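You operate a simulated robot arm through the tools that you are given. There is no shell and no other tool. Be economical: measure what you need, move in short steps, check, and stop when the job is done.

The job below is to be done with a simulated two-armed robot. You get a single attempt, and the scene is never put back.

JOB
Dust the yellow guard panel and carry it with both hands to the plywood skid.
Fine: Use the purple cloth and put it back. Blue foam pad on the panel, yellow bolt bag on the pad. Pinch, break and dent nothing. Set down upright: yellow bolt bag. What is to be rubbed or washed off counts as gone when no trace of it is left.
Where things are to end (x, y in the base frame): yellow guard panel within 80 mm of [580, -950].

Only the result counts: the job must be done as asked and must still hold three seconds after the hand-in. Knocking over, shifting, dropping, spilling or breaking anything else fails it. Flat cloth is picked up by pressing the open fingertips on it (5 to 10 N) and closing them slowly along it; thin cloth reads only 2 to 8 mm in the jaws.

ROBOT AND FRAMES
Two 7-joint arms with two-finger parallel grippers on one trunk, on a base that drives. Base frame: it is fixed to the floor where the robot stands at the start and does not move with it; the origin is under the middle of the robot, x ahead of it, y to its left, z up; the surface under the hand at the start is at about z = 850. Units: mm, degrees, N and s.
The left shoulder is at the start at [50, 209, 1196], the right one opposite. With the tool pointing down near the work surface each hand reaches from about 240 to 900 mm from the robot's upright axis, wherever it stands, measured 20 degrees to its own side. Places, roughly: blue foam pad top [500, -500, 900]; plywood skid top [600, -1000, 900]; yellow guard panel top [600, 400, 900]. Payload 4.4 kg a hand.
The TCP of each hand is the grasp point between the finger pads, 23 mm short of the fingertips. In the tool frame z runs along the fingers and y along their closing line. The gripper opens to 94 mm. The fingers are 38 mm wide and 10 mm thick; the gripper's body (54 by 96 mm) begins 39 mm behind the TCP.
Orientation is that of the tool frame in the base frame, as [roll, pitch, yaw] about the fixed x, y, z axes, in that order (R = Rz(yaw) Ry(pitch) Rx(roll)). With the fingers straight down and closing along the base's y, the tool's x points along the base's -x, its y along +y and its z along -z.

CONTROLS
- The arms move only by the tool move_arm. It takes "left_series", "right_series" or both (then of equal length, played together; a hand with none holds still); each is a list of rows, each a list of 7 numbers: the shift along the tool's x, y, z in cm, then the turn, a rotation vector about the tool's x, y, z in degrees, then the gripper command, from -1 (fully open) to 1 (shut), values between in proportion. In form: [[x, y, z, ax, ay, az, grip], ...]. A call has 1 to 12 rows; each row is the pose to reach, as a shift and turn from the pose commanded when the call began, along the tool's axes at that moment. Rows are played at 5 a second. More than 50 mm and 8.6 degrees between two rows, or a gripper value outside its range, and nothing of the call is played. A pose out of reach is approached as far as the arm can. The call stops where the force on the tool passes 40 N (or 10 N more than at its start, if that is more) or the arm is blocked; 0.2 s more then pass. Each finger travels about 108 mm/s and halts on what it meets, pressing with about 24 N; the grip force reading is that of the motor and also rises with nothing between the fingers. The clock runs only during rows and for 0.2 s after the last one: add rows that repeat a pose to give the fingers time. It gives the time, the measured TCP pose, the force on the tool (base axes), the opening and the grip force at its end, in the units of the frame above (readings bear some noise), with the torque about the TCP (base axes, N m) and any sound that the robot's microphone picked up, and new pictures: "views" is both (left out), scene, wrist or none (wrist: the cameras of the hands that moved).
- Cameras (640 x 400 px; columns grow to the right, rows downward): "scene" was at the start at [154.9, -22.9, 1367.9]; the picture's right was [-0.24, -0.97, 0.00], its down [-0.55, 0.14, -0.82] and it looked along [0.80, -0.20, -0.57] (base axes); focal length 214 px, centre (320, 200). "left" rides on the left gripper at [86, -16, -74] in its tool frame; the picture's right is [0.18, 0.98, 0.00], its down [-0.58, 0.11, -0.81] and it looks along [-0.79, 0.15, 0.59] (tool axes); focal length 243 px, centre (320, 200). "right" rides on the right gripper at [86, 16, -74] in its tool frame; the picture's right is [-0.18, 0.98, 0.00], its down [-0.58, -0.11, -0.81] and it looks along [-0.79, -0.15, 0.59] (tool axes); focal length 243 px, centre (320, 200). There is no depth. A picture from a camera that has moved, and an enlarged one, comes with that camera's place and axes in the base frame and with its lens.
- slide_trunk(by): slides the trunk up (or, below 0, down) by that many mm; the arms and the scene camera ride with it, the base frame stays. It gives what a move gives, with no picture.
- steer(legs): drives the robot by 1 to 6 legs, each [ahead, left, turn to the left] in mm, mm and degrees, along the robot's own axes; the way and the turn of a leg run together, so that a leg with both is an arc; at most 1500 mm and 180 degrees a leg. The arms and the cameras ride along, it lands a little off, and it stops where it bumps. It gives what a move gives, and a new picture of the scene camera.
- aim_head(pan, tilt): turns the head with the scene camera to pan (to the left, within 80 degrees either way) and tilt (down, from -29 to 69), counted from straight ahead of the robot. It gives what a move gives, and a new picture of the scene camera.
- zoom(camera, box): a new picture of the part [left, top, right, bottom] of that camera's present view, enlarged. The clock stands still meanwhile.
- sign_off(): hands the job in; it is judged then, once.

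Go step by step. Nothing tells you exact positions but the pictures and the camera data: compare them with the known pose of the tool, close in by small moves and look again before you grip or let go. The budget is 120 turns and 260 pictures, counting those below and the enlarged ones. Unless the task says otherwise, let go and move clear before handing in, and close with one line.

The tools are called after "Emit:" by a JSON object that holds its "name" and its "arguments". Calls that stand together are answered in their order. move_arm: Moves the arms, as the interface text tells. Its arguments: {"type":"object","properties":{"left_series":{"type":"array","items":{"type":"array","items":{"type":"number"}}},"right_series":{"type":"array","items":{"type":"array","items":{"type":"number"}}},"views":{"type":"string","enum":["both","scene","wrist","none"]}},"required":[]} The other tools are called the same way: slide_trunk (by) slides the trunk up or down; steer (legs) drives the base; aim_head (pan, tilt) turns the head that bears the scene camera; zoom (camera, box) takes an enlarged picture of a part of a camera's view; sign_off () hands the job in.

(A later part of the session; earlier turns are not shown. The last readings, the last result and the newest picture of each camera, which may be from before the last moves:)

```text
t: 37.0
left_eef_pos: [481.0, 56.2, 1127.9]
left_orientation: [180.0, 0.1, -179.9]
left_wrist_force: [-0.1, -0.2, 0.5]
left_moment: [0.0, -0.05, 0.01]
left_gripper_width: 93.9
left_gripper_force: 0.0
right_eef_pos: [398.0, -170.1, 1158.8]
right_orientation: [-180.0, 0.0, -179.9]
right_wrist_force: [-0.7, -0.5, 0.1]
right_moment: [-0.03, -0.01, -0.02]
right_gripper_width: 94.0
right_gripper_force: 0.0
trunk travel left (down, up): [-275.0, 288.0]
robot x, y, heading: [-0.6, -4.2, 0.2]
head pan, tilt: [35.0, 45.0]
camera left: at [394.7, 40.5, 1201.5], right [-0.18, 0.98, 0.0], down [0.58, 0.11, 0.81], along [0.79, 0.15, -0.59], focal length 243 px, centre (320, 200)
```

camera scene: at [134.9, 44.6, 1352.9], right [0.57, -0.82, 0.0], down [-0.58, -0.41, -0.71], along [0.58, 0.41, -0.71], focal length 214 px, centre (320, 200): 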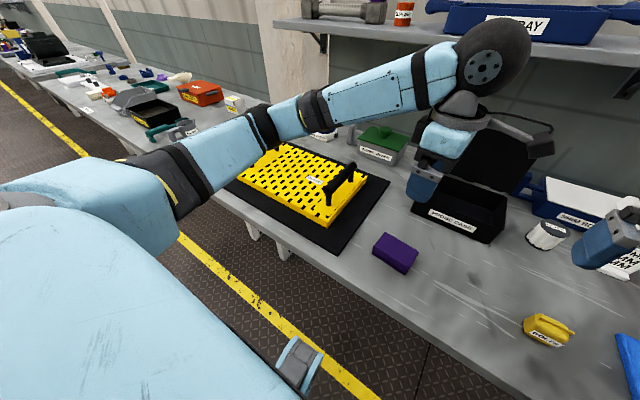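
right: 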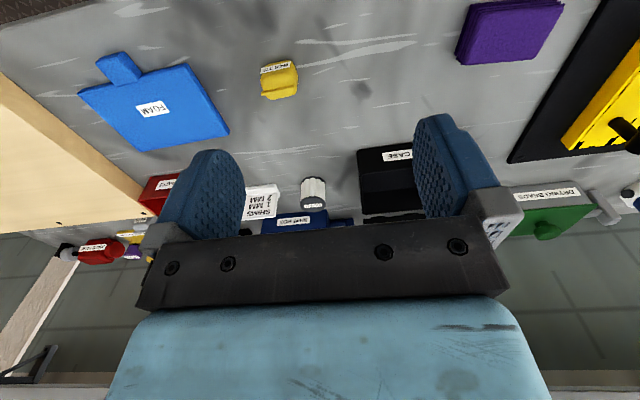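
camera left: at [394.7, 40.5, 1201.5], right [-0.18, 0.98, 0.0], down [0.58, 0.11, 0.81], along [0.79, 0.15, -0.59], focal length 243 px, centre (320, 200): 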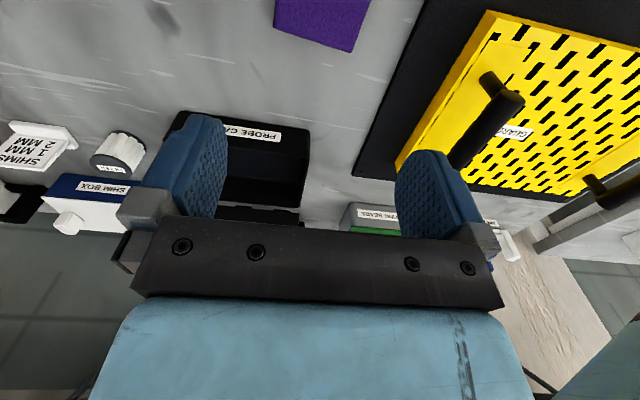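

The cloth is back in its place. The handles lie at y ≈ 277 and 610, x 505–642, with the bar axis at z ≈ 955. I'll set the hands 334 mm apart and drive left to straddle the panel.

Emit:
{"name": "move_arm", "arguments": {"left_series": [[-2, 2.5, 0, 0, 0, 0, -1], [-4, 5, 1, 0, 0, 0, -1], [-6, 7.5, 3, 0, 0, 0, -1], [-8, 10, 5, 0, 0, 0, -1], [-9.3, 11.1, 6.8, 0, 0, 0, -1]], "right_series": [[-4, 0, 1, 0, 0, 0, -1], [-8, 0, 3, 0, 0, 0, -1], [-12, 0, 5.5, 0, 0, 0, -1], [-15, 0, 8, 0, 0, 0, -1], [-17.6, 0.3, 9.9, 0, 0, 0, -1]], "views": "scene"}}

Emit:
{"name": "steer", "arguments": {"legs": [[0, 444, 0]]}}

Emit:
{"name": "aim_head", "arguments": {"pan": 0, "tilt": 50}}

```text
t: 38.1
left_eef_pos: [573.7, 169.0, 1056.5]
left_orientation: [180.0, -0.1, 180.0]
left_wrist_force: [-0.6, -0.3, -0.2]
left_moment: [0.03, 0.01, 0.0]
left_gripper_width: 93.9
left_gripper_force: 0.2
right_eef_pos: [573.5, -165.2, 1059.2]
right_orientation: [180.0, -0.1, 180.0]
right_wrist_force: [-1.0, 0.6, 0.0]
right_moment: [0.01, 0.0, 0.03]
right_gripper_width: 93.9
right_gripper_force: 0.0
trunk travel left (down, up): [-275.0, 288.0]
robot x, y, heading: [5.0, -5.0, 0.0]
head pan, tilt: [35.0, 45.0]
camera scene: at [137.0, 45.4, 1352.7], right [0.57, -0.82, 0.0], down [-0.58, -0.41, -0.71], along [0.58, 0.41, -0.71], focal length 214 px, centre (320, 200)
```

scene: 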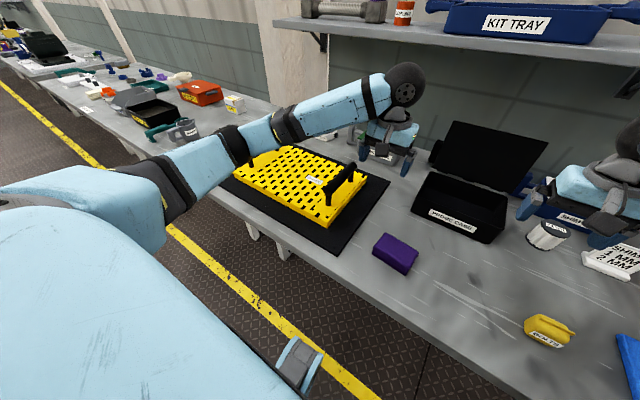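

```text
t: 42.6
left_eef_pos: [574.7, 612.5, 1059.4]
left_orientation: [-179.9, 0.0, -179.8]
left_wrist_force: [0.2, -0.4, -0.1]
left_moment: [-0.03, 0.01, 0.03]
left_gripper_width: 94.0
left_gripper_force: 0.0
right_eef_pos: [572.8, 280.6, 1057.7]
right_orientation: [-180.0, 0.0, 179.9]
right_wrist_force: [0.2, -0.7, 0.5]
right_moment: [0.03, 0.02, -0.01]
right_gripper_width: 93.9
right_gripper_force: 0.0
trunk travel left (down, up): [-275.0, 288.0]
robot x, y, heading: [0.4, 447.9, -0.3]
head pan, tilt: [35.0, 45.0]
camera scene: at [135.8, 490.1, 1352.8], right [0.57, -0.82, 0.0], down [-0.58, -0.41, -0.71], along [0.58, 0.41, -0.71], focal length 214 px, centre (320, 200)
```

scene: 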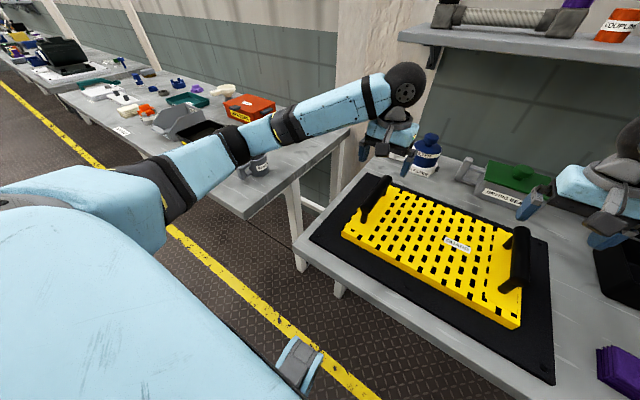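

```text
t: 43.6
left_eef_pos: [575.6, 611.2, 1058.0]
left_orientation: [-180.0, -0.1, -179.9]
left_wrist_force: [0.1, -0.2, 0.3]
left_moment: [0.0, -0.02, 0.03]
left_gripper_width: 94.0
left_gripper_force: 0.1
right_eef_pos: [572.0, 279.7, 1059.8]
right_orientation: [-179.9, -0.1, -180.0]
right_wrist_force: [-0.2, 0.3, 0.7]
right_moment: [0.03, -0.02, 0.01]
right_gripper_width: 94.0
right_gripper_force: 0.1
trunk travel left (down, up): [-275.0, 288.0]
robot x, y, heading: [0.7, 445.7, 0.1]
head pan, tilt: [0.0, 50.0]
camera scene: at [146.2, 443.5, 1345.9], right [0.0, -1.0, 0.0], down [-0.77, 0.0, -0.64], along [0.64, 0.0, -0.77], focal length 214 px, centre (320, 200)
```

scene: 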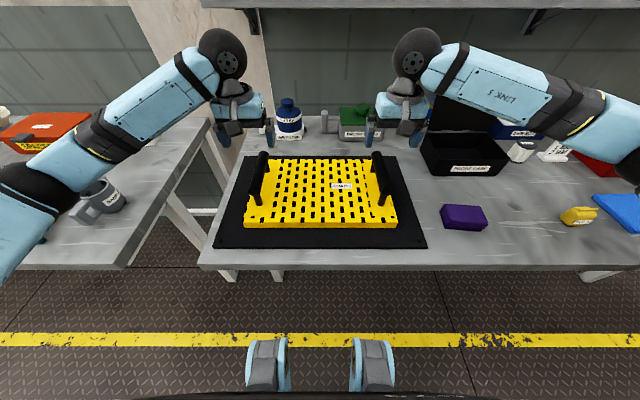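

Both hands hang above the handles. I'll check with zoomed views.

Emit:
{"name": "zoom", "arguments": {"camera": "scene", "box": [210, 80, 440, 224]}}

Emit:
{"name": "zoom", "arguments": {"camera": "left", "box": [0, 0, 640, 400]}}

Emit:
{"name": "zoom", "arguments": {"camera": "right", "box": [0, 0, 640, 400]}}

```text
2.78 times, centred on (325, 152) of scene
camera zoom: at [146.2, 443.5, 1345.9], right [0.0, -1.0, 0.0], down [-0.77, 0.0, -0.64], along [0.64, 0.0, -0.77], focal length 596 px, centre (306, 333)
```

zoom: 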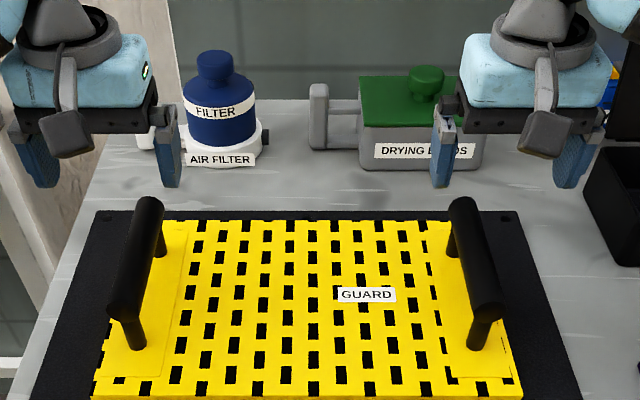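

```text
1.00 times, centred on (320, 200) of left (not enlarged: the box is as wide or as high as the picture)
camera zoom: at [487.6, 595.6, 1132.3], right [-0.19, 0.98, 0.0], down [0.58, 0.11, 0.81], along [0.79, 0.15, -0.59], focal length 243 px, centre (320, 200)
```

zoom: 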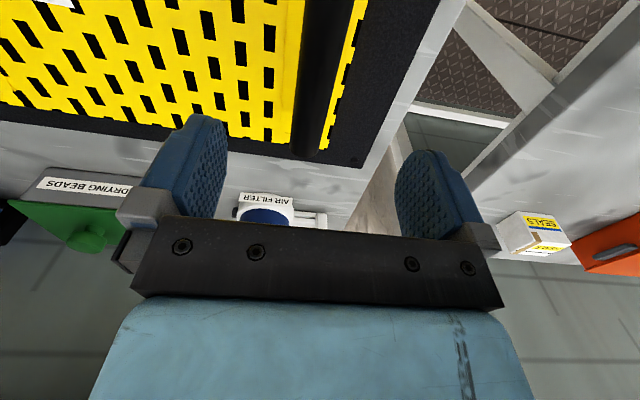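

```text
1.00 times, centred on (320, 200) of right (not enlarged: the box is as wide or as high as the picture)
camera zoom: at [484.7, 296.6, 1134.5], right [0.18, 0.98, 0.0], down [0.58, -0.11, 0.81], along [0.79, -0.15, -0.59], focal length 243 px, centre (320, 200)
```

zoom: 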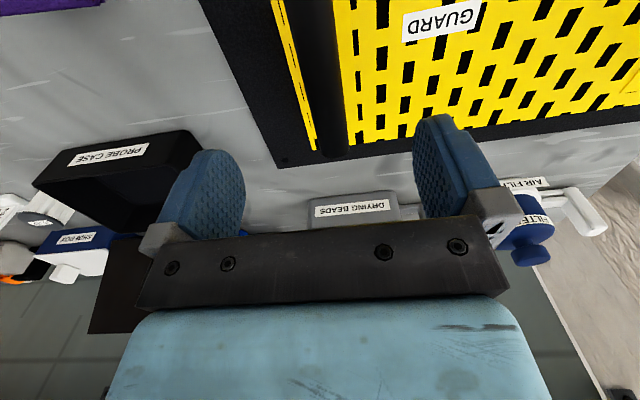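

The hands line up with the handles to within a few mm. I'll go down to bar height, TCP z ≈ 953, and look.

Emit:
{"name": "move_arm", "arguments": {"left_series": [[0, -0.2, 3.5, 0, 0, 0, -1], [0, -0.3, 7, 0, 0, 0, -1], [0, -0.3, 9, 0, 0, 0, -1], [0, -0.3, 10.5, 0, 0, 0, -1]], "right_series": [[0, 0, 3.5, 0, 0, 0, -1], [0, 0, 7, 0, 0, 0, -1], [0, 0, 9, 0, 0, 0, -1], [0, 0, 10.5, 0, 0, 0, -1]]}}

Emit:
{"name": "zoom", "arguments": {"camera": "scene", "box": [210, 80, 440, 224]}}

```text
t: 44.6
left_eef_pos: [573.1, 608.4, 954.1]
left_orientation: [-180.0, 0.1, -179.9]
left_wrist_force: [-0.3, 0.4, -0.2]
left_moment: [-0.01, -0.04, -0.03]
left_gripper_width: 93.8
left_gripper_force: 0.0
right_eef_pos: [572.3, 280.7, 954.9]
right_orientation: [-179.9, 0.0, -179.9]
right_wrist_force: [-0.3, 0.7, -1.3]
right_moment: [0.0, 0.01, -0.01]
right_gripper_width: 94.1
right_gripper_force: 0.1
trunk travel left (down, up): [-275.0, 288.0]
robot x, y, heading: [3.3, 444.1, -0.3]
head pan, tilt: [0.0, 50.0]
camera scene: at [146.6, 443.4, 1345.9], right [0.0, -1.0, 0.0], down [-0.77, 0.0, -0.64], along [0.64, 0.0, -0.77], focal length 214 px, centre (320, 200)
camera right: at [484.4, 296.3, 1030.5], right [0.18, 0.98, 0.0], down [0.58, -0.11, 0.81], along [0.79, -0.15, -0.59], focal length 243 px, centre (320, 200)
camera left: at [486.8, 593.0, 1027.8], right [-0.19, 0.98, 0.0], down [0.58, 0.11, 0.81], along [0.79, 0.15, -0.59], focal length 243 px, centre (320, 200)
```

scene: 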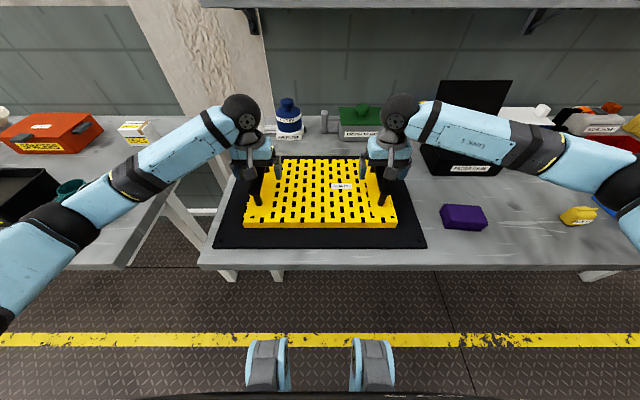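
right: 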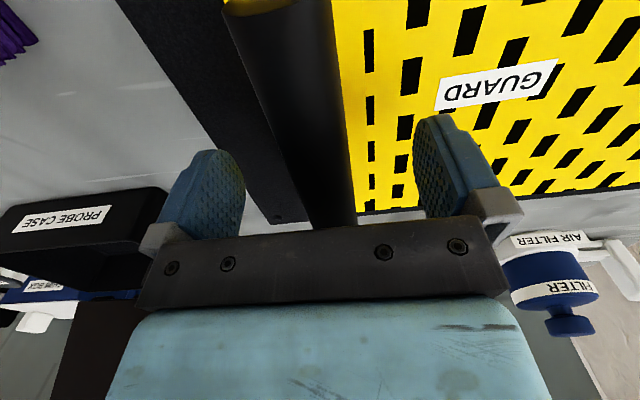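
left: 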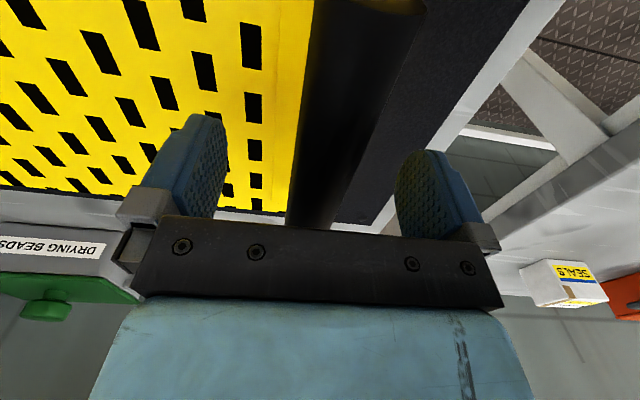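

```text
2.78 times, centred on (325, 152) of scene
camera zoom: at [146.6, 443.4, 1345.9], right [0.0, -1.0, 0.0], down [-0.77, 0.0, -0.64], along [0.64, 0.0, -0.77], focal length 596 px, centre (306, 333)
```

zoom: 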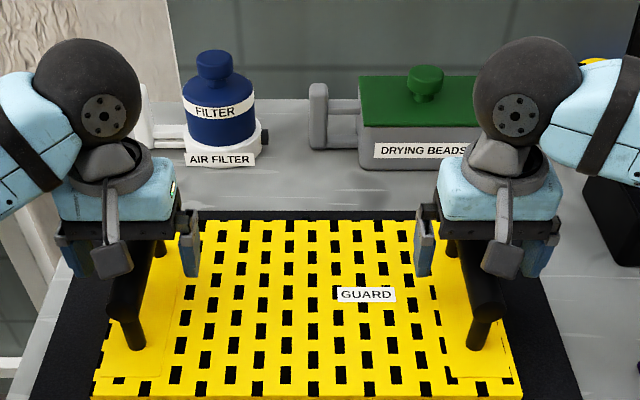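

Both bars sit between the fingers. I'll close slowly on both.

Emit:
{"name": "move_arm", "arguments": {"left_series": [[0, 0, 0, 0, 0, 0, -0.7], [0, 0, 0, 0, 0, 0, -0.4], [0, 0, 0, 0, 0, 0, -0.1], [0, 0, 0, 0, 0, 0, 0.2], [0, 0, 0, 0, 0, 0, 0.5], [0, 0, 0, 0, 0, 0, 0.8], [0, 0, 0, 0, 0, 0, 1], [0, 0, 0, 0, 0, 0, 1], [0, 0, 0, 0, 0, 0, 1]], "right_series": [[0, 0, 0, 0, 0, 0, -0.7], [0, 0, 0, 0, 0, 0, -0.4], [0, 0, 0, 0, 0, 0, -0.1], [0, 0, 0, 0, 0, 0, 0.2], [0, 0, 0, 0, 0, 0, 0.5], [0, 0, 0, 0, 0, 0, 0.8], [0, 0, 0, 0, 0, 0, 1], [0, 0, 0, 0, 0, 0, 1], [0, 0, 0, 0, 0, 0, 1]], "views": "none"}}

Emit:
{"name": "slide_trunk", "arguments": {"by": 15}}

Emit:
{"name": "zoom", "arguments": {"camera": "scene", "box": [200, 80, 440, 260]}}

```text
t: 46.6
left_eef_pos: [572.4, 608.9, 954.0]
left_orientation: [180.0, 0.0, -179.9]
left_wrist_force: [1.3, 4.7, 1.6]
left_moment: [0.09, 0.17, -0.97]
left_gripper_width: 29.7
left_gripper_force: 23.7
right_eef_pos: [571.2, 280.1, 954.7]
right_orientation: [180.0, 0.0, -180.0]
right_wrist_force: [-0.2, 1.0, 0.1]
right_moment: [0.03, 0.07, -0.93]
right_gripper_width: 29.5
right_gripper_force: 24.3
trunk travel left (down, up): [-275.0, 288.0]
robot x, y, heading: [1.2, 444.3, 0.2]
head pan, tilt: [0.0, 50.0]
```

```text
t: 47.2
left_eef_pos: [573.8, 610.9, 968.8]
left_orientation: [-180.0, -0.2, -179.9]
left_wrist_force: [0.2, 1.7, -8.3]
left_moment: [0.08, 0.25, -0.69]
left_gripper_width: 29.8
left_gripper_force: 23.9
right_eef_pos: [573.3, 279.6, 968.9]
right_orientation: [180.0, -0.1, -179.9]
right_wrist_force: [1.4, -2.1, -8.3]
right_moment: [0.04, -0.21, 0.67]
right_gripper_width: 29.4
right_gripper_force: 24.3
trunk travel left (down, up): [-290.0, 273.0]
robot x, y, heading: [-1.3, 443.9, -0.1]
head pan, tilt: [0.0, 50.0]
```

```text
2.22 times, centred on (320, 170) of scene
camera zoom: at [148.3, 443.4, 1360.5], right [0.0, -1.0, 0.0], down [-0.77, 0.0, -0.64], along [0.64, 0.0, -0.77], focal length 477 px, centre (320, 267)
```

zoom: 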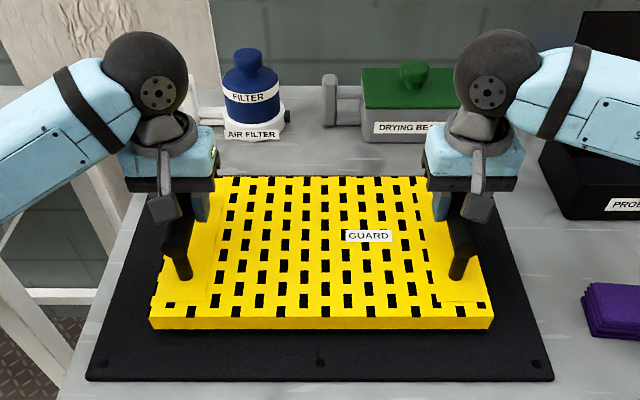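

The panel is lifted level at about 1.7 kg. I'll raise the trunk further, back up a little and drive right in stages.

Emit:
{"name": "slide_trunk", "arguments": {"by": 120}}

Emit:
{"name": "steer", "arguments": {"legs": [[-60, 0, 0], [0, -500, 0]]}}

Emit:
{"name": "aim_head", "arguments": {"pan": -45, "tilt": 40}}

```text
t: 48.7
left_eef_pos: [573.7, 610.9, 1087.8]
left_orientation: [-180.0, -0.1, -180.0]
left_wrist_force: [0.3, 4.6, -7.7]
left_moment: [0.09, 0.14, -0.75]
left_gripper_width: 29.8
left_gripper_force: 23.6
right_eef_pos: [573.9, 279.6, 1089.3]
right_orientation: [179.9, -0.2, 180.0]
right_wrist_force: [0.8, -3.7, -7.9]
right_moment: [0.02, -0.04, 0.68]
right_gripper_width: 29.4
right_gripper_force: 23.8
trunk travel left (down, up): [-410.0, 153.0]
robot x, y, heading: [-2.9, 445.2, 0.1]
head pan, tilt: [0.0, 50.0]
```

```text
t: 54.2
left_eef_pos: [514.8, 103.6, 1088.4]
left_orientation: [180.0, -0.1, 180.0]
left_wrist_force: [0.2, 5.1, -9.0]
left_moment: [-0.01, 0.02, -0.76]
left_gripper_width: 29.7
left_gripper_force: 23.6
right_eef_pos: [511.8, -227.0, 1089.5]
right_orientation: [-180.0, 0.0, 180.0]
right_wrist_force: [-0.4, -5.9, -8.7]
right_moment: [-0.09, 0.08, 0.88]
right_gripper_width: 29.6
right_gripper_force: 23.9
trunk travel left (down, up): [-410.0, 153.0]
robot x, y, heading: [-63.7, -59.7, 0.1]
head pan, tilt: [0.0, 50.0]
camera scene: at [87.5, -62.9, 1480.6], right [0.0, -1.0, 0.0], down [-0.77, 0.0, -0.64], along [0.64, 0.0, -0.77], focal length 214 px, centre (320, 200)
```

scene: 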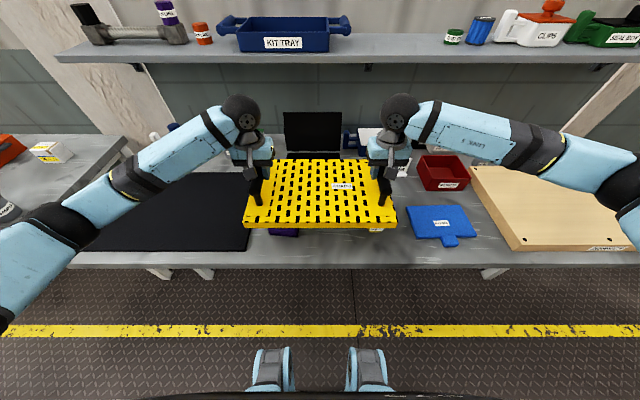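

```text
t: 55.4
left_eef_pos: [514.1, 102.9, 1087.0]
left_orientation: [180.0, 0.0, 180.0]
left_wrist_force: [0.0, 0.3, -8.4]
left_moment: [0.07, 0.16, -0.77]
left_gripper_width: 29.5
left_gripper_force: 24.1
right_eef_pos: [512.1, -226.7, 1090.8]
right_orientation: [180.0, -0.1, -179.9]
right_wrist_force: [0.0, -0.2, -8.7]
right_moment: [0.01, -0.1, 0.79]
right_gripper_width: 29.6
right_gripper_force: 24.0
trunk travel left (down, up): [-410.0, 153.0]
robot x, y, heading: [-60.0, -64.8, 0.1]
head pan, tilt: [-45.0, 40.0]
camera scene: at [70.7, -123.0, 1494.8], right [-0.71, -0.71, 0.0], down [-0.46, 0.45, -0.77], along [0.54, -0.54, -0.64], focal length 214 px, centre (320, 200)
```

scene: 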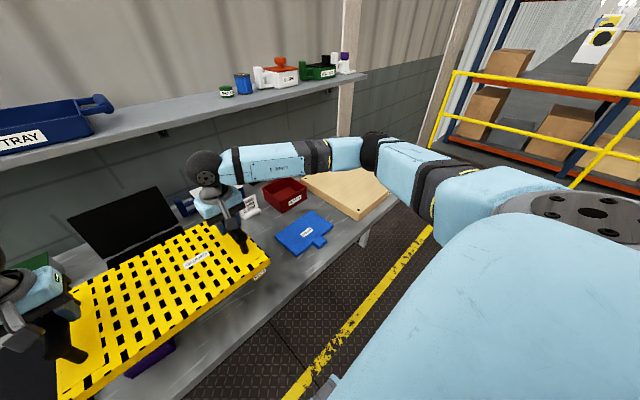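

The panel rides level and the way is clear. I'll keep driving right.

Emit:
{"name": "steer", "arguments": {"legs": [[0, -600, 0]]}}

Emit:
{"name": "aim_head", "arguments": {"pan": -25, "tilt": 48}}

```text
t: 61.0
left_eef_pos: [513.6, -482.6, 1087.6]
left_orientation: [-180.0, -0.1, -179.9]
left_wrist_force: [-0.1, 1.5, -8.2]
left_moment: [-0.02, -0.05, -0.78]
left_gripper_width: 29.4
left_gripper_force: 23.9
right_eef_pos: [513.0, -812.2, 1089.7]
right_orientation: [179.9, -0.2, -179.9]
right_wrist_force: [0.0, -1.3, -8.9]
right_moment: [0.0, 0.12, 0.94]
right_gripper_width: 29.4
right_gripper_force: 23.7
trunk travel left (down, up): [-410.0, 153.0]
robot x, y, heading: [-59.5, -645.9, 0.1]
head pan, tilt: [-45.0, 40.0]
camera scene: at [71.2, -708.9, 1494.8], right [-0.71, -0.71, 0.0], down [-0.46, 0.45, -0.77], along [0.54, -0.54, -0.64], focal length 214 px, centre (320, 200)
```

scene: 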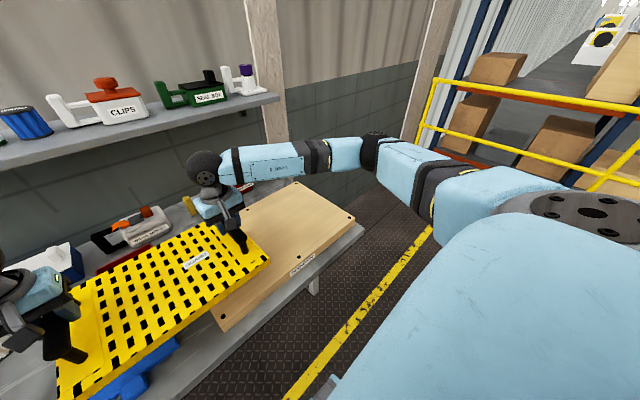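

```text
t: 61.8
left_eef_pos: [513.3, -482.3, 1087.1]
left_orientation: [179.9, -0.1, -179.9]
left_wrist_force: [0.3, -1.1, -8.7]
left_moment: [-0.03, -0.08, -0.59]
left_gripper_width: 29.7
left_gripper_force: 24.2
right_eef_pos: [512.6, -810.9, 1089.7]
right_orientation: [179.9, -0.2, -179.9]
right_wrist_force: [0.5, 1.0, -7.8]
right_moment: [0.01, 0.17, 0.67]
right_gripper_width: 29.5
right_gripper_force: 23.6
trunk travel left (down, up): [-410.0, 153.0]
robot x, y, heading: [-60.8, -647.2, -0.2]
head pan, tilt: [-25.0, 48.0]
camera scene: at [82.4, -682.1, 1483.4], right [-0.42, -0.91, 0.0], down [-0.67, 0.31, -0.67], along [0.61, -0.28, -0.74], focal length 214 px, centre (320, 200)
```

scene: 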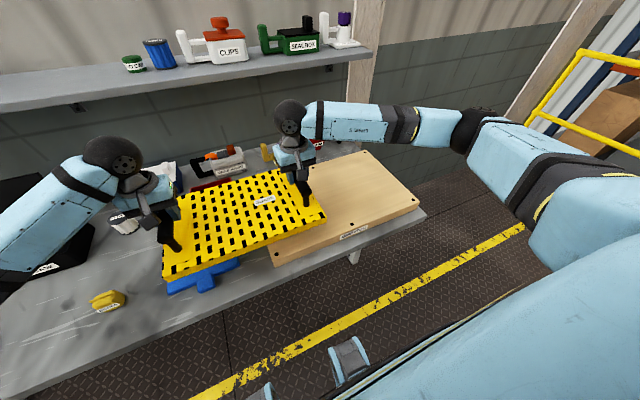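

The skid spans x ≈ 385–745, y ≈ -673 to -1222, so the target lies at its centre. I'll drive the remaining 303 mm right and 66 mm ahead.

Emit:
{"name": "steer", "arguments": {"legs": [[0, -303, 0], [66, 0, 0]]}}

Emit:
{"name": "aim_head", "arguments": {"pan": 0, "tilt": 50}}

```text
t: 65.7
left_eef_pos: [578.0, -789.8, 1086.9]
left_orientation: [180.0, -0.1, 180.0]
left_wrist_force: [0.2, -0.3, -9.4]
left_moment: [0.01, -0.09, -0.79]
left_gripper_width: 29.4
left_gripper_force: 23.4
right_eef_pos: [577.5, -1120.1, 1090.7]
right_orientation: [179.9, -0.1, 179.9]
right_wrist_force: [-0.5, 0.9, -9.0]
right_moment: [-0.03, 0.11, 0.84]
right_gripper_width: 29.3
right_gripper_force: 23.4
trunk travel left (down, up): [-410.0, 153.0]
robot x, y, heading: [6.7, -952.7, -0.0]
head pan, tilt: [-25.0, 48.0]
camera scene: at [146.7, -988.9, 1483.4], right [-0.42, -0.91, 0.0], down [-0.67, 0.32, -0.67], along [0.6, -0.28, -0.74], focal length 214 px, centre (320, 200)
```

scene: 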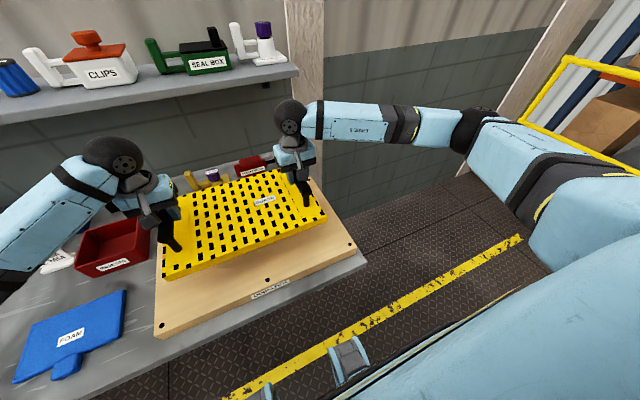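

```text
t: 66.6
left_eef_pos: [577.8, -789.8, 1088.2]
left_orientation: [-180.0, 0.0, -180.0]
left_wrist_force: [-3.4, -0.4, -8.3]
left_moment: [0.03, -0.06, -0.66]
left_gripper_width: 29.4
left_gripper_force: 23.9
right_eef_pos: [576.1, -1120.4, 1089.0]
right_orientation: [-180.0, -0.1, 179.9]
right_wrist_force: [1.3, 2.0, -7.1]
right_moment: [-0.06, 0.1, -0.66]
right_gripper_width: 29.4
right_gripper_force: 23.9
trunk travel left (down, up): [-410.0, 153.0]
robot x, y, heading: [4.0, -951.9, 0.1]
head pan, tilt: [0.0, 50.0]
camera scene: at [151.6, -955.6, 1480.7], right [0.0, -1.0, 0.0], down [-0.77, 0.0, -0.64], along [0.64, 0.0, -0.77], focal length 214 px, centre (320, 200)
```

scene: 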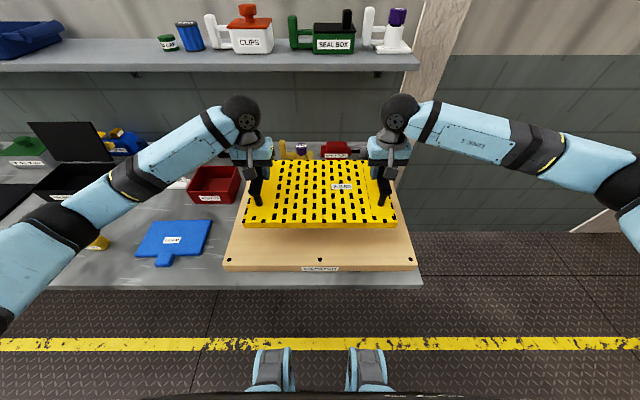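

The panel is centred near (577, -955) over the skid. I'll lower it with the trunk and watch the forces.

Emit:
{"name": "slide_trunk", "arguments": {"by": -75}}

Emit:
{"name": "zoom", "arguments": {"camera": "scene", "box": [200, 120, 440, 270]}}

```text
t: 67.7
left_eef_pos: [578.9, -790.4, 1013.0]
left_orientation: [-180.0, 0.0, -180.0]
left_wrist_force: [0.8, -0.2, -9.1]
left_moment: [0.09, 0.11, -0.78]
left_gripper_width: 29.5
left_gripper_force: 24.6
right_eef_pos: [577.1, -1120.2, 1015.2]
right_orientation: [-180.0, -0.1, 179.9]
right_wrist_force: [0.2, 0.7, -7.6]
right_moment: [0.01, -0.05, 0.68]
right_gripper_width: 29.4
right_gripper_force: 24.2
trunk travel left (down, up): [-335.0, 228.0]
robot x, y, heading: [-0.4, -952.5, -0.1]
head pan, tilt: [0.0, 50.0]
```

```text
2.67 times, centred on (320, 195) of scene
camera zoom: at [151.7, -955.5, 1405.8], right [0.0, -1.0, 0.0], down [-0.77, 0.0, -0.64], along [0.64, 0.0, -0.77], focal length 572 px, centre (320, 213)
```

zoom: 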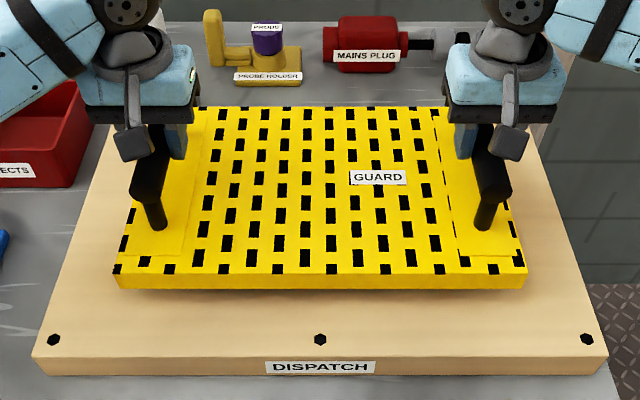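

About 15–20 mm to go, and the skid below is clear.

Emit:
{"name": "slide_trunk", "arguments": {"by": -10}}

Emit:
{"name": "slide_trunk", "arguments": {"by": -4}}

```text
t: 68.3
left_eef_pos: [578.1, -790.5, 1003.0]
left_orientation: [180.0, -0.1, 179.9]
left_wrist_force: [-1.8, -0.2, -7.7]
left_moment: [0.03, -0.07, -0.68]
left_gripper_width: 29.4
left_gripper_force: 23.9
right_eef_pos: [575.8, -1120.5, 1005.2]
right_orientation: [-180.0, -0.1, 179.9]
right_wrist_force: [2.2, 1.8, -7.9]
right_moment: [-0.06, 0.12, -0.64]
right_gripper_width: 29.6
right_gripper_force: 23.9
trunk travel left (down, up): [-325.0, 238.0]
robot x, y, heading: [4.9, -954.6, -0.3]
head pan, tilt: [0.0, 50.0]
```

```text
t: 68.8
left_eef_pos: [578.5, -789.5, 999.8]
left_orientation: [180.0, -0.2, -180.0]
left_wrist_force: [1.7, -1.8, -8.3]
left_moment: [0.04, 0.15, 0.65]
left_gripper_width: 29.6
left_gripper_force: 24.2
right_eef_pos: [575.9, -1119.1, 1001.3]
right_orientation: [179.9, -0.1, 179.9]
right_wrist_force: [-3.1, 0.1, -8.1]
right_moment: [0.0, -0.05, 0.7]
right_gripper_width: 29.5
right_gripper_force: 24.2
trunk travel left (down, up): [-321.0, 242.0]
robot x, y, heading: [1.8, -952.3, -0.3]
head pan, tilt: [0.0, 50.0]
```

Emit:
{"name": "slide_trunk", "arguments": {"by": -3}}

Emit:
{"name": "slide_trunk", "arguments": {"by": -2}}

Emit:
{"name": "slide_trunk", "arguments": {"by": -2}}

```text
t: 69.3
left_eef_pos: [578.7, -790.3, 995.4]
left_orientation: [-180.0, -0.2, 179.8]
left_wrist_force: [0.1, 0.0, -7.9]
left_moment: [-0.02, -0.01, -0.68]
left_gripper_width: 29.5
left_gripper_force: 23.5
right_eef_pos: [577.0, -1120.2, 998.9]
right_orientation: [180.0, 0.0, 179.9]
right_wrist_force: [0.0, -0.2, -7.8]
right_moment: [0.03, 0.07, 0.69]
right_gripper_width: 29.4
right_gripper_force: 23.5
trunk travel left (down, up): [-318.0, 245.0]
robot x, y, heading: [4.9, -954.8, -0.1]
head pan, tilt: [0.0, 50.0]
```

```text
t: 69.8
left_eef_pos: [577.7, -790.4, 993.4]
left_orientation: [-180.0, -0.1, 179.9]
left_wrist_force: [-0.3, 0.2, -7.9]
left_moment: [-0.05, 0.01, -0.65]
left_gripper_width: 29.5
left_gripper_force: 24.7
right_eef_pos: [577.0, -1120.2, 996.2]
right_orientation: [-179.9, -0.1, 179.9]
right_wrist_force: [-0.2, -0.2, -7.9]
right_moment: [0.04, 0.06, 0.69]
right_gripper_width: 29.5
right_gripper_force: 23.8
trunk travel left (down, up): [-316.0, 247.0]
robot x, y, heading: [2.7, -955.6, -0.4]
head pan, tilt: [0.0, 50.0]
```

```text
t: 70.4
left_eef_pos: [577.5, -790.3, 991.7]
left_orientation: [-179.9, -0.1, 180.0]
left_wrist_force: [-0.8, -0.2, -8.0]
left_moment: [0.06, 0.07, -0.76]
left_gripper_width: 29.7
left_gripper_force: 24.0
right_eef_pos: [577.0, -1120.5, 993.5]
right_orientation: [180.0, -0.1, 179.8]
right_wrist_force: [0.5, -0.6, -8.4]
right_moment: [0.01, -0.03, 0.69]
right_gripper_width: 29.5
right_gripper_force: 24.0
trunk travel left (down, up): [-314.0, 249.0]
robot x, y, heading: [6.8, -957.6, 0.1]
head pan, tilt: [0.0, 50.0]
```

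No contact yet; I'll go on in small steps.

Emit:
{"name": "slide_trunk", "arguments": {"by": -3}}

Emit:
{"name": "slide_trunk", "arguments": {"by": -2}}

Emit:
{"name": "zoom", "arguments": {"camera": "scene", "box": [230, 180, 410, 260]}}

```text
t: 70.9
left_eef_pos: [579.1, -789.3, 991.2]
left_orientation: [-179.9, 0.0, -180.0]
left_wrist_force: [0.8, -1.3, -3.6]
left_moment: [0.13, -0.39, 0.6]
left_gripper_width: 29.6
left_gripper_force: 23.5
right_eef_pos: [576.4, -1120.4, 991.7]
right_orientation: [180.0, 0.0, 179.8]
right_wrist_force: [-1.8, -0.2, -2.1]
right_moment: [0.17, -0.71, 0.93]
right_gripper_width: 29.4
right_gripper_force: 23.7
trunk travel left (down, up): [-311.0, 252.0]
robot x, y, heading: [6.6, -956.6, -0.2]
head pan, tilt: [0.0, 50.0]
```

```text
t: 71.4
left_eef_pos: [577.1, -789.4, 988.4]
left_orientation: [180.0, 0.0, 179.9]
left_wrist_force: [2.3, 1.0, 4.0]
left_moment: [0.04, 0.46, -0.75]
left_gripper_width: 29.5
left_gripper_force: 24.2
right_eef_pos: [575.1, -1119.7, 991.4]
right_orientation: [180.0, 0.0, 179.9]
right_wrist_force: [1.3, -2.3, 7.8]
right_moment: [-0.11, 0.51, 0.96]
right_gripper_width: 29.5
right_gripper_force: 24.1
trunk travel left (down, up): [-309.0, 254.0]
robot x, y, heading: [4.1, -956.4, 0.1]
head pan, tilt: [0.0, 50.0]
```

```text
3.56 times, centred on (320, 220) of scene
camera zoom: at [150.0, -955.5, 1380.3], right [0.0, -1.0, 0.0], down [-0.77, 0.0, -0.64], along [0.64, 0.0, -0.77], focal length 763 px, centre (320, 129)
```

zoom: 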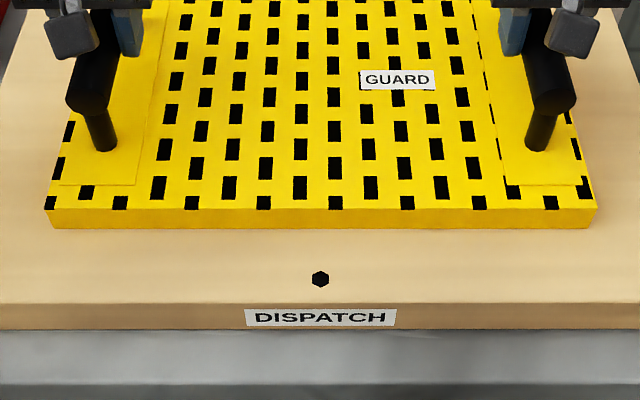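

The panel rests on the skid. I'll open both hands and lift them straight up.

Emit:
{"name": "move_arm", "arguments": {"left_series": [[0, 0, 0, 0, 0, 0, 0], [0, 0, 0, 0, 0, 0, -0.6], [0, 0, 0, 0, 0, 0, -1], [0, 0, 0, 0, 0, 0, -1], [0, 0, 0, 0, 0, 0, -1], [0, 0, -2, 0, 0, 0, -1], [0, 0, -5, 0, 0, 0, -1], [0, 0, -9, 0, 0, 0, -1], [0, 0, -13, 0, 0, 0, -1]], "right_series": [[0, 0, 0, 0, 0, 0, 0], [0, 0, 0, 0, 0, 0, -0.6], [0, 0, 0, 0, 0, 0, -1], [0, 0, 0, 0, 0, 0, -1], [0, 0, 0, 0, 0, 0, -1], [0, 0, -2, 0, 0, 0, -1], [0, 0, -5, 0, 0, 0, -1], [0, 0, -9, 0, 0, 0, -1], [0, 0, -13, 0, 0, 0, -1]], "views": "scene"}}

Emit:
{"name": "zoom", "arguments": {"camera": "scene", "box": [40, 100, 420, 300]}}

```text
t: 73.4
left_eef_pos: [576.7, -789.2, 1118.0]
left_orientation: [179.9, 0.0, -179.9]
left_wrist_force: [-0.1, 0.1, 0.3]
left_moment: [0.0, 0.0, -0.01]
left_gripper_width: 94.1
left_gripper_force: 0.1
right_eef_pos: [574.2, -1120.5, 1119.0]
right_orientation: [-179.9, 0.0, 179.9]
right_wrist_force: [0.6, 0.0, 0.5]
right_moment: [0.03, 0.0, -0.03]
right_gripper_width: 93.9
right_gripper_force: 0.0
trunk travel left (down, up): [-309.0, 254.0]
robot x, y, heading: [6.8, -950.2, -0.3]
head pan, tilt: [0.0, 50.0]
camera scene: at [149.4, -955.6, 1379.9], right [0.0, -1.0, 0.0], down [-0.77, 0.0, -0.64], along [0.64, 0.0, -0.77], focal length 214 px, centre (320, 200)
```

scene: 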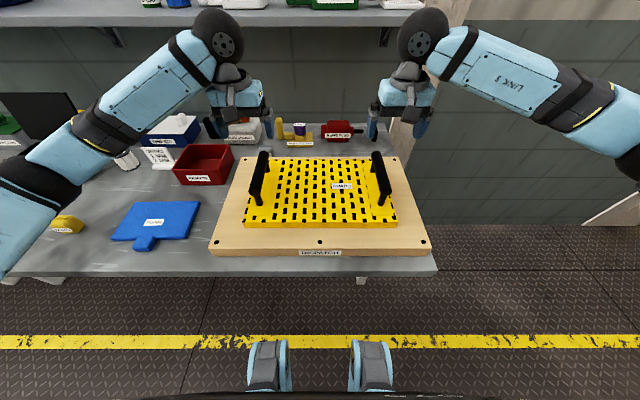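

```text
1.68 times, centred on (230, 200) of scene
camera zoom: at [149.4, -955.6, 1379.9], right [0.0, -1.0, 0.0], down [-0.77, 0.0, -0.64], along [0.64, 0.0, -0.77], focal length 361 px, centre (472, 200)
```

zoom: 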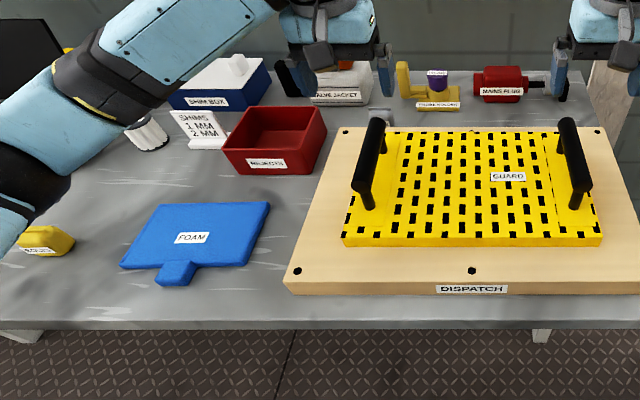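

The panel is in place. Foam: pad about 200 × 128 mm, with the tab at x ≈ 405–438, y ≈ -468 to -519. I'll use the right hand, so I drive left first.

Emit:
{"name": "steer", "arguments": {"legs": [[0, 624, 0]]}}

Emit:
{"name": "aim_head", "arguments": {"pan": -15, "tilt": 55}}

```text
t: 79.3
left_eef_pos: [580.5, -178.3, 1118.6]
left_orientation: [180.0, 0.0, 179.6]
left_wrist_force: [0.3, -0.7, 0.1]
left_moment: [0.01, 0.02, -0.02]
left_gripper_width: 94.0
left_gripper_force: 0.0
right_eef_pos: [577.1, -508.2, 1119.2]
right_orientation: [180.0, 0.0, 179.6]
right_wrist_force: [-0.5, 0.1, -0.4]
right_moment: [-0.01, 0.0, 0.04]
right_gripper_width: 93.9
right_gripper_force: 0.2
trunk travel left (down, up): [-309.0, 254.0]
robot x, y, heading: [8.1, -333.5, -0.5]
head pan, tilt: [0.0, 50.0]
camera scene: at [152.8, -340.6, 1379.9], right [-0.01, -1.0, 0.0], down [-0.77, 0.01, -0.64], along [0.64, 0.0, -0.77], focal length 214 px, centre (320, 200)
```

scene: 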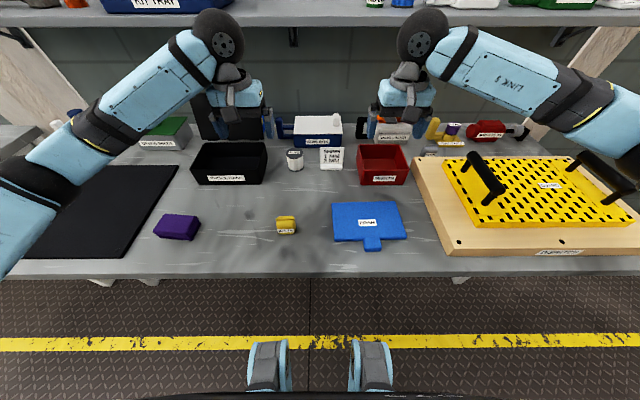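

```text
t: 80.0
left_eef_pos: [580.4, -178.4, 1118.5]
left_orientation: [-179.9, 0.0, 179.6]
left_wrist_force: [-0.5, 0.1, -0.1]
left_moment: [-0.03, 0.01, -0.03]
left_gripper_width: 94.0
left_gripper_force: 0.0
right_eef_pos: [577.2, -508.5, 1118.5]
right_orientation: [-179.9, 0.0, 179.7]
right_wrist_force: [0.9, -0.1, 0.1]
right_moment: [0.0, 0.0, 0.01]
right_gripper_width: 94.0
right_gripper_force: 0.1
trunk travel left (down, up): [-309.0, 254.0]
robot x, y, heading: [6.4, -336.7, -0.5]
head pan, tilt: [-15.0, 55.0]
camera scene: at [145.3, -359.3, 1373.4], right [-0.26, -0.96, 0.0], down [-0.79, 0.22, -0.57], along [0.55, -0.15, -0.82], focal length 214 px, centre (320, 200)
```

scene: 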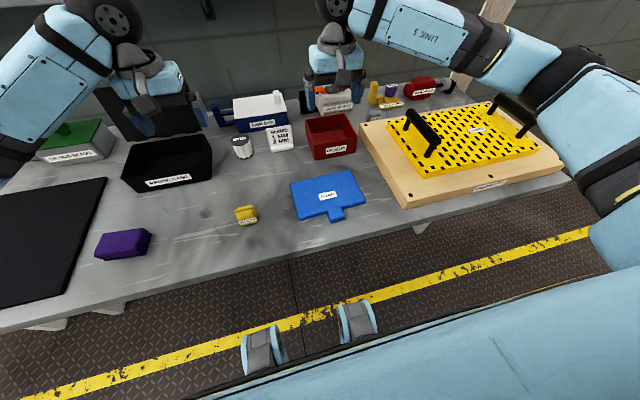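

I'll bring the right hand above the tab.

Emit:
{"name": "move_arm", "arguments": {"right_series": [[4, 0.3, 2.5, 0, 0, 0, -1], [8, 0.6, 5, 0, 0, 0, -1], [12, 1, 8, 0, 0, 0, -1], [16.1, 1.4, 11, 0, 0, 0, -1], [16.1, 1.4, 13, 0, 0, 0, -1]]}}

Emit:
{"name": "zoom", "arguments": {"camera": "scene", "box": [270, 150, 390, 225]}}

```text
refused: row 3 steps farther than a row can; nothing moved
```

```text
5.33 times, centred on (330, 188) of scene
camera zoom: at [145.3, -359.3, 1373.4], right [-0.26, -0.96, 0.0], down [-0.79, 0.22, -0.57], along [0.55, -0.15, -0.82], focal length 1144 px, centre (267, 267)
```

zoom: 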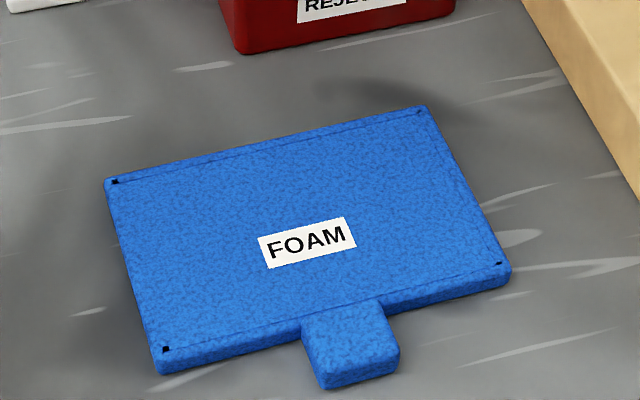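

The tab is 42 mm wide, centred at (429, -481). I'll bring the right hand above it, gripping just short of the pad edge.

Emit:
{"name": "move_arm", "arguments": {"right_series": [[3, 0.5, 2, 0, 0, 0, -1], [6, 1, 4, 0, 0, -0.5, -1], [9.5, 1.6, 6, 0, 0, -1, -1], [13, 2.2, 8.5, 0, 0, -1.5, -1], [15.8, 2.6, 11, 0, 0, -2, -1], [15.8, 2.6, 13.5, 0, 0, -2, -1]]}}

Emit:
{"name": "zoom", "arguments": {"camera": "scene", "box": [270, 130, 390, 225]}}

```text
t: 81.4
left_eef_pos: [581.0, -178.5, 1116.9]
left_orientation: [-180.0, -0.1, 179.6]
left_wrist_force: [-0.1, 0.2, -0.3]
left_moment: [0.02, 0.02, 0.01]
left_gripper_width: 93.9
left_gripper_force: 0.0
right_eef_pos: [420.1, -482.4, 982.6]
right_orientation: [-180.0, 0.0, -178.4]
right_wrist_force: [0.0, 0.0, -0.1]
right_moment: [-0.02, -0.01, 0.0]
right_gripper_width: 94.0
right_gripper_force: 0.1
trunk travel left (down, up): [-309.0, 254.0]
robot x, y, heading: [10.0, -336.5, -0.3]
head pan, tilt: [-15.0, 55.0]
camera scene: at [145.7, -359.6, 1373.4], right [-0.27, -0.96, 0.0], down [-0.79, 0.22, -0.57], along [0.55, -0.15, -0.82], focal length 214 px, centre (320, 200)
camera right: at [331.4, -467.3, 1057.4], right [0.16, 0.99, 0.0], down [0.58, -0.09, 0.81], along [0.8, -0.13, -0.59], focal length 243 px, centre (320, 200)
```

scene: 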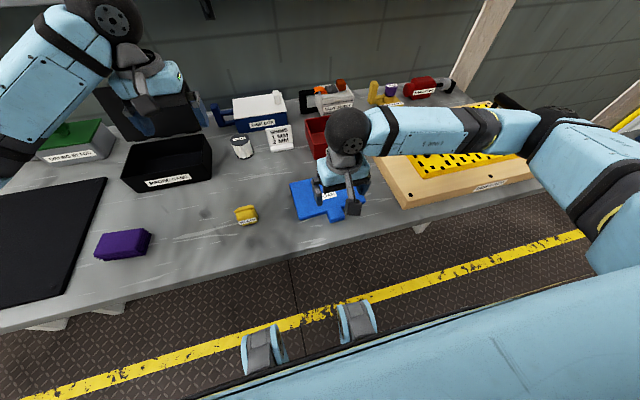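
right: 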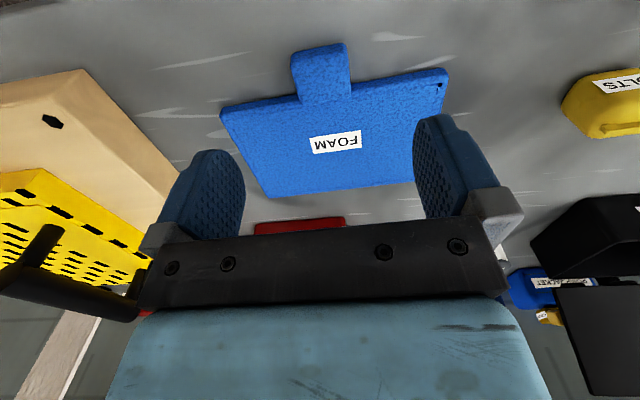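

```text
4.21 times, centred on (330, 178) of scene
camera zoom: at [145.7, -359.6, 1373.4], right [-0.27, -0.96, 0.0], down [-0.79, 0.22, -0.57], along [0.55, -0.15, -0.82], focal length 903 px, centre (278, 295)
```

zoom: 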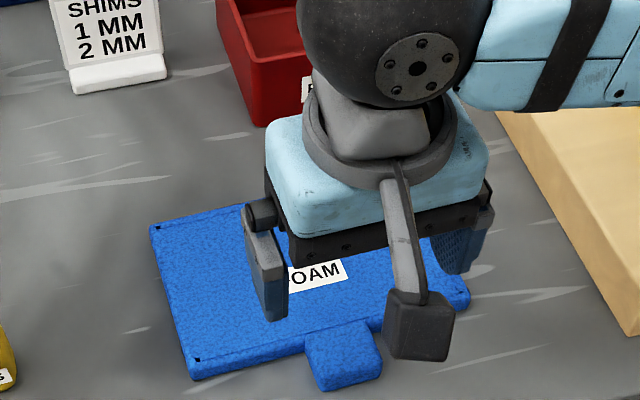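

The tab is x 406–446, y -461 to -502, and the hand is centred on it. I'll go down and grip slowly.

Emit:
{"name": "move_arm", "arguments": {"right_series": [[-0.3, 0, 4, 0, 0, 0, -1], [-0.3, 0, 8, 0, 0, 0, -1], [-0.3, 0, 9.6, 0, 0, 0, -1], [-0.3, 0, 10.4, 0, 0, 0, -1], [-0.3, 0, 10.4, 0, 0, 0, -0.6], [-0.3, 0, 10.4, 0, 0, 0, -0.3], [-0.3, 0, 10.4, 0, 0, 0, 0], [-0.3, 0, 10.4, 0, 0, 0, 0.3], [-0.3, 0, 10.4, 0, 0, 0, 0.6], [-0.3, 0, 10.4, 0, 0, 0, 1], [-0.3, 0, 10.4, 0, 0, 0, 1]]}}

Emit:
{"name": "zoom", "arguments": {"camera": "scene", "box": [270, 130, 390, 225]}}

```text
t: 83.8
left_eef_pos: [580.0, -178.4, 1117.1]
left_orientation: [179.9, 0.0, 179.7]
left_wrist_force: [0.3, -0.1, -0.5]
left_moment: [0.02, -0.04, 0.01]
left_gripper_width: 94.0
left_gripper_force: 0.1
right_eef_pos: [421.5, -480.1, 881.1]
right_orientation: [-179.9, 0.1, -178.4]
right_wrist_force: [0.4, 0.4, -0.5]
right_moment: [-0.02, 0.04, 0.02]
right_gripper_width: 43.2
right_gripper_force: 24.1
trunk travel left (down, up): [-309.0, 254.0]
robot x, y, heading: [4.0, -335.6, -0.4]
head pan, tilt: [-15.0, 55.0]
camera scene: at [145.4, -359.3, 1373.4], right [-0.27, -0.96, 0.0], down [-0.79, 0.22, -0.57], along [0.55, -0.15, -0.82], focal length 214 px, centre (320, 200)
camera right: at [333.9, -467.3, 954.9], right [0.16, 0.99, 0.0], down [0.58, -0.09, 0.81], along [0.8, -0.13, -0.59], focal length 243 px, centre (320, 200)
```

scene: 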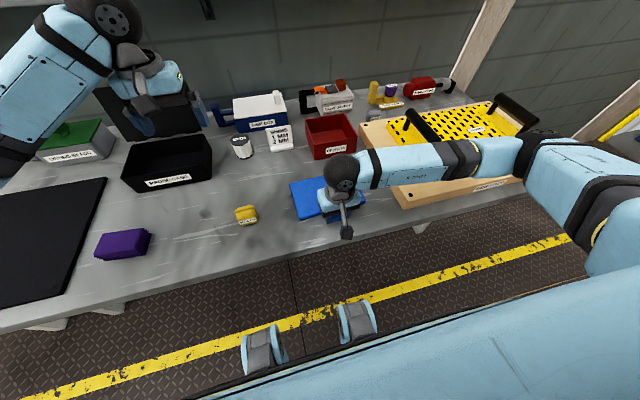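
right: 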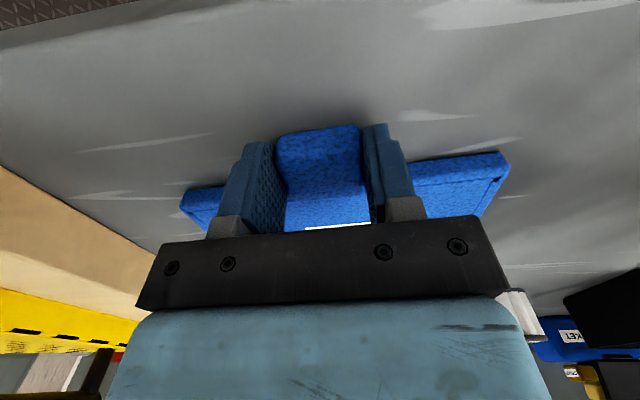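

```text
4.21 times, centred on (330, 178) of scene
camera zoom: at [145.4, -359.3, 1373.4], right [-0.27, -0.96, 0.0], down [-0.79, 0.22, -0.57], along [0.55, -0.15, -0.82], focal length 903 px, centre (278, 295)
```

zoom: 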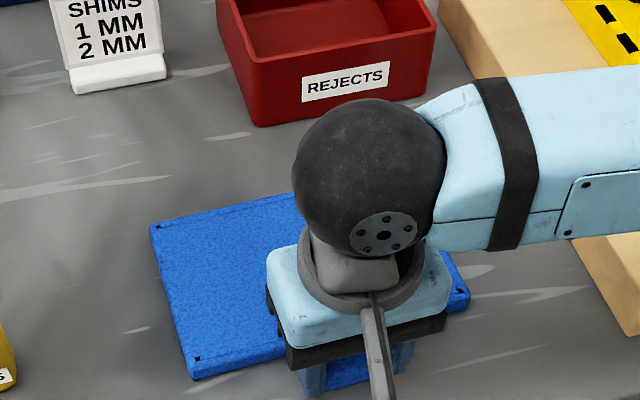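

The tab is gripped at 43 mm. I'll lift gently and check for droop.

Emit:
{"name": "move_arm", "arguments": {"right_series": [[0, 0, -1, 0, 0, 0, 1], [0, 0, -3, 0, 0, 0, 1], [0, 0, -6, 0, 0, 0, 1], [0, 0, -10, 0, 0, 0, 1], [0, 0, -14, 0, 0, 0, 1], [0, 0, -18, 0, 0, 0, 1]]}}

```text
t: 85.2
left_eef_pos: [581.1, -177.6, 1117.5]
left_orientation: [-180.0, 0.0, 179.6]
left_wrist_force: [1.1, -0.2, 0.5]
left_moment: [0.02, 0.01, 0.01]
left_gripper_width: 93.9
left_gripper_force: 0.1
right_eef_pos: [421.3, -481.4, 1058.1]
right_orientation: [180.0, 0.0, -178.4]
right_wrist_force: [0.6, -0.2, -0.4]
right_moment: [-0.03, 0.08, 0.02]
right_gripper_width: 43.3
right_gripper_force: 23.6
trunk travel left (down, up): [-309.0, 254.0]
robot x, y, heading: [7.5, -340.2, -0.3]
head pan, tilt: [-15.0, 55.0]
camera scene: at [145.1, -358.8, 1373.4], right [-0.27, -0.96, 0.0], down [-0.79, 0.22, -0.57], along [0.55, -0.15, -0.82], focal length 214 px, centre (320, 200)
camera right: at [332.8, -467.2, 1133.9], right [0.16, 0.99, 0.0], down [0.58, -0.09, 0.81], along [0.8, -0.13, -0.59], focal length 243 px, centre (320, 200)
```

scene: 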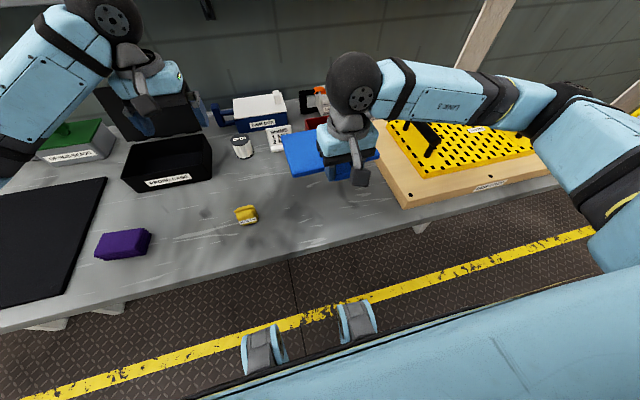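
right: 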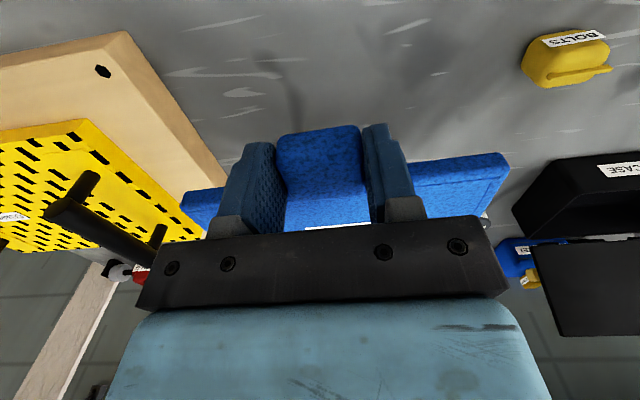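

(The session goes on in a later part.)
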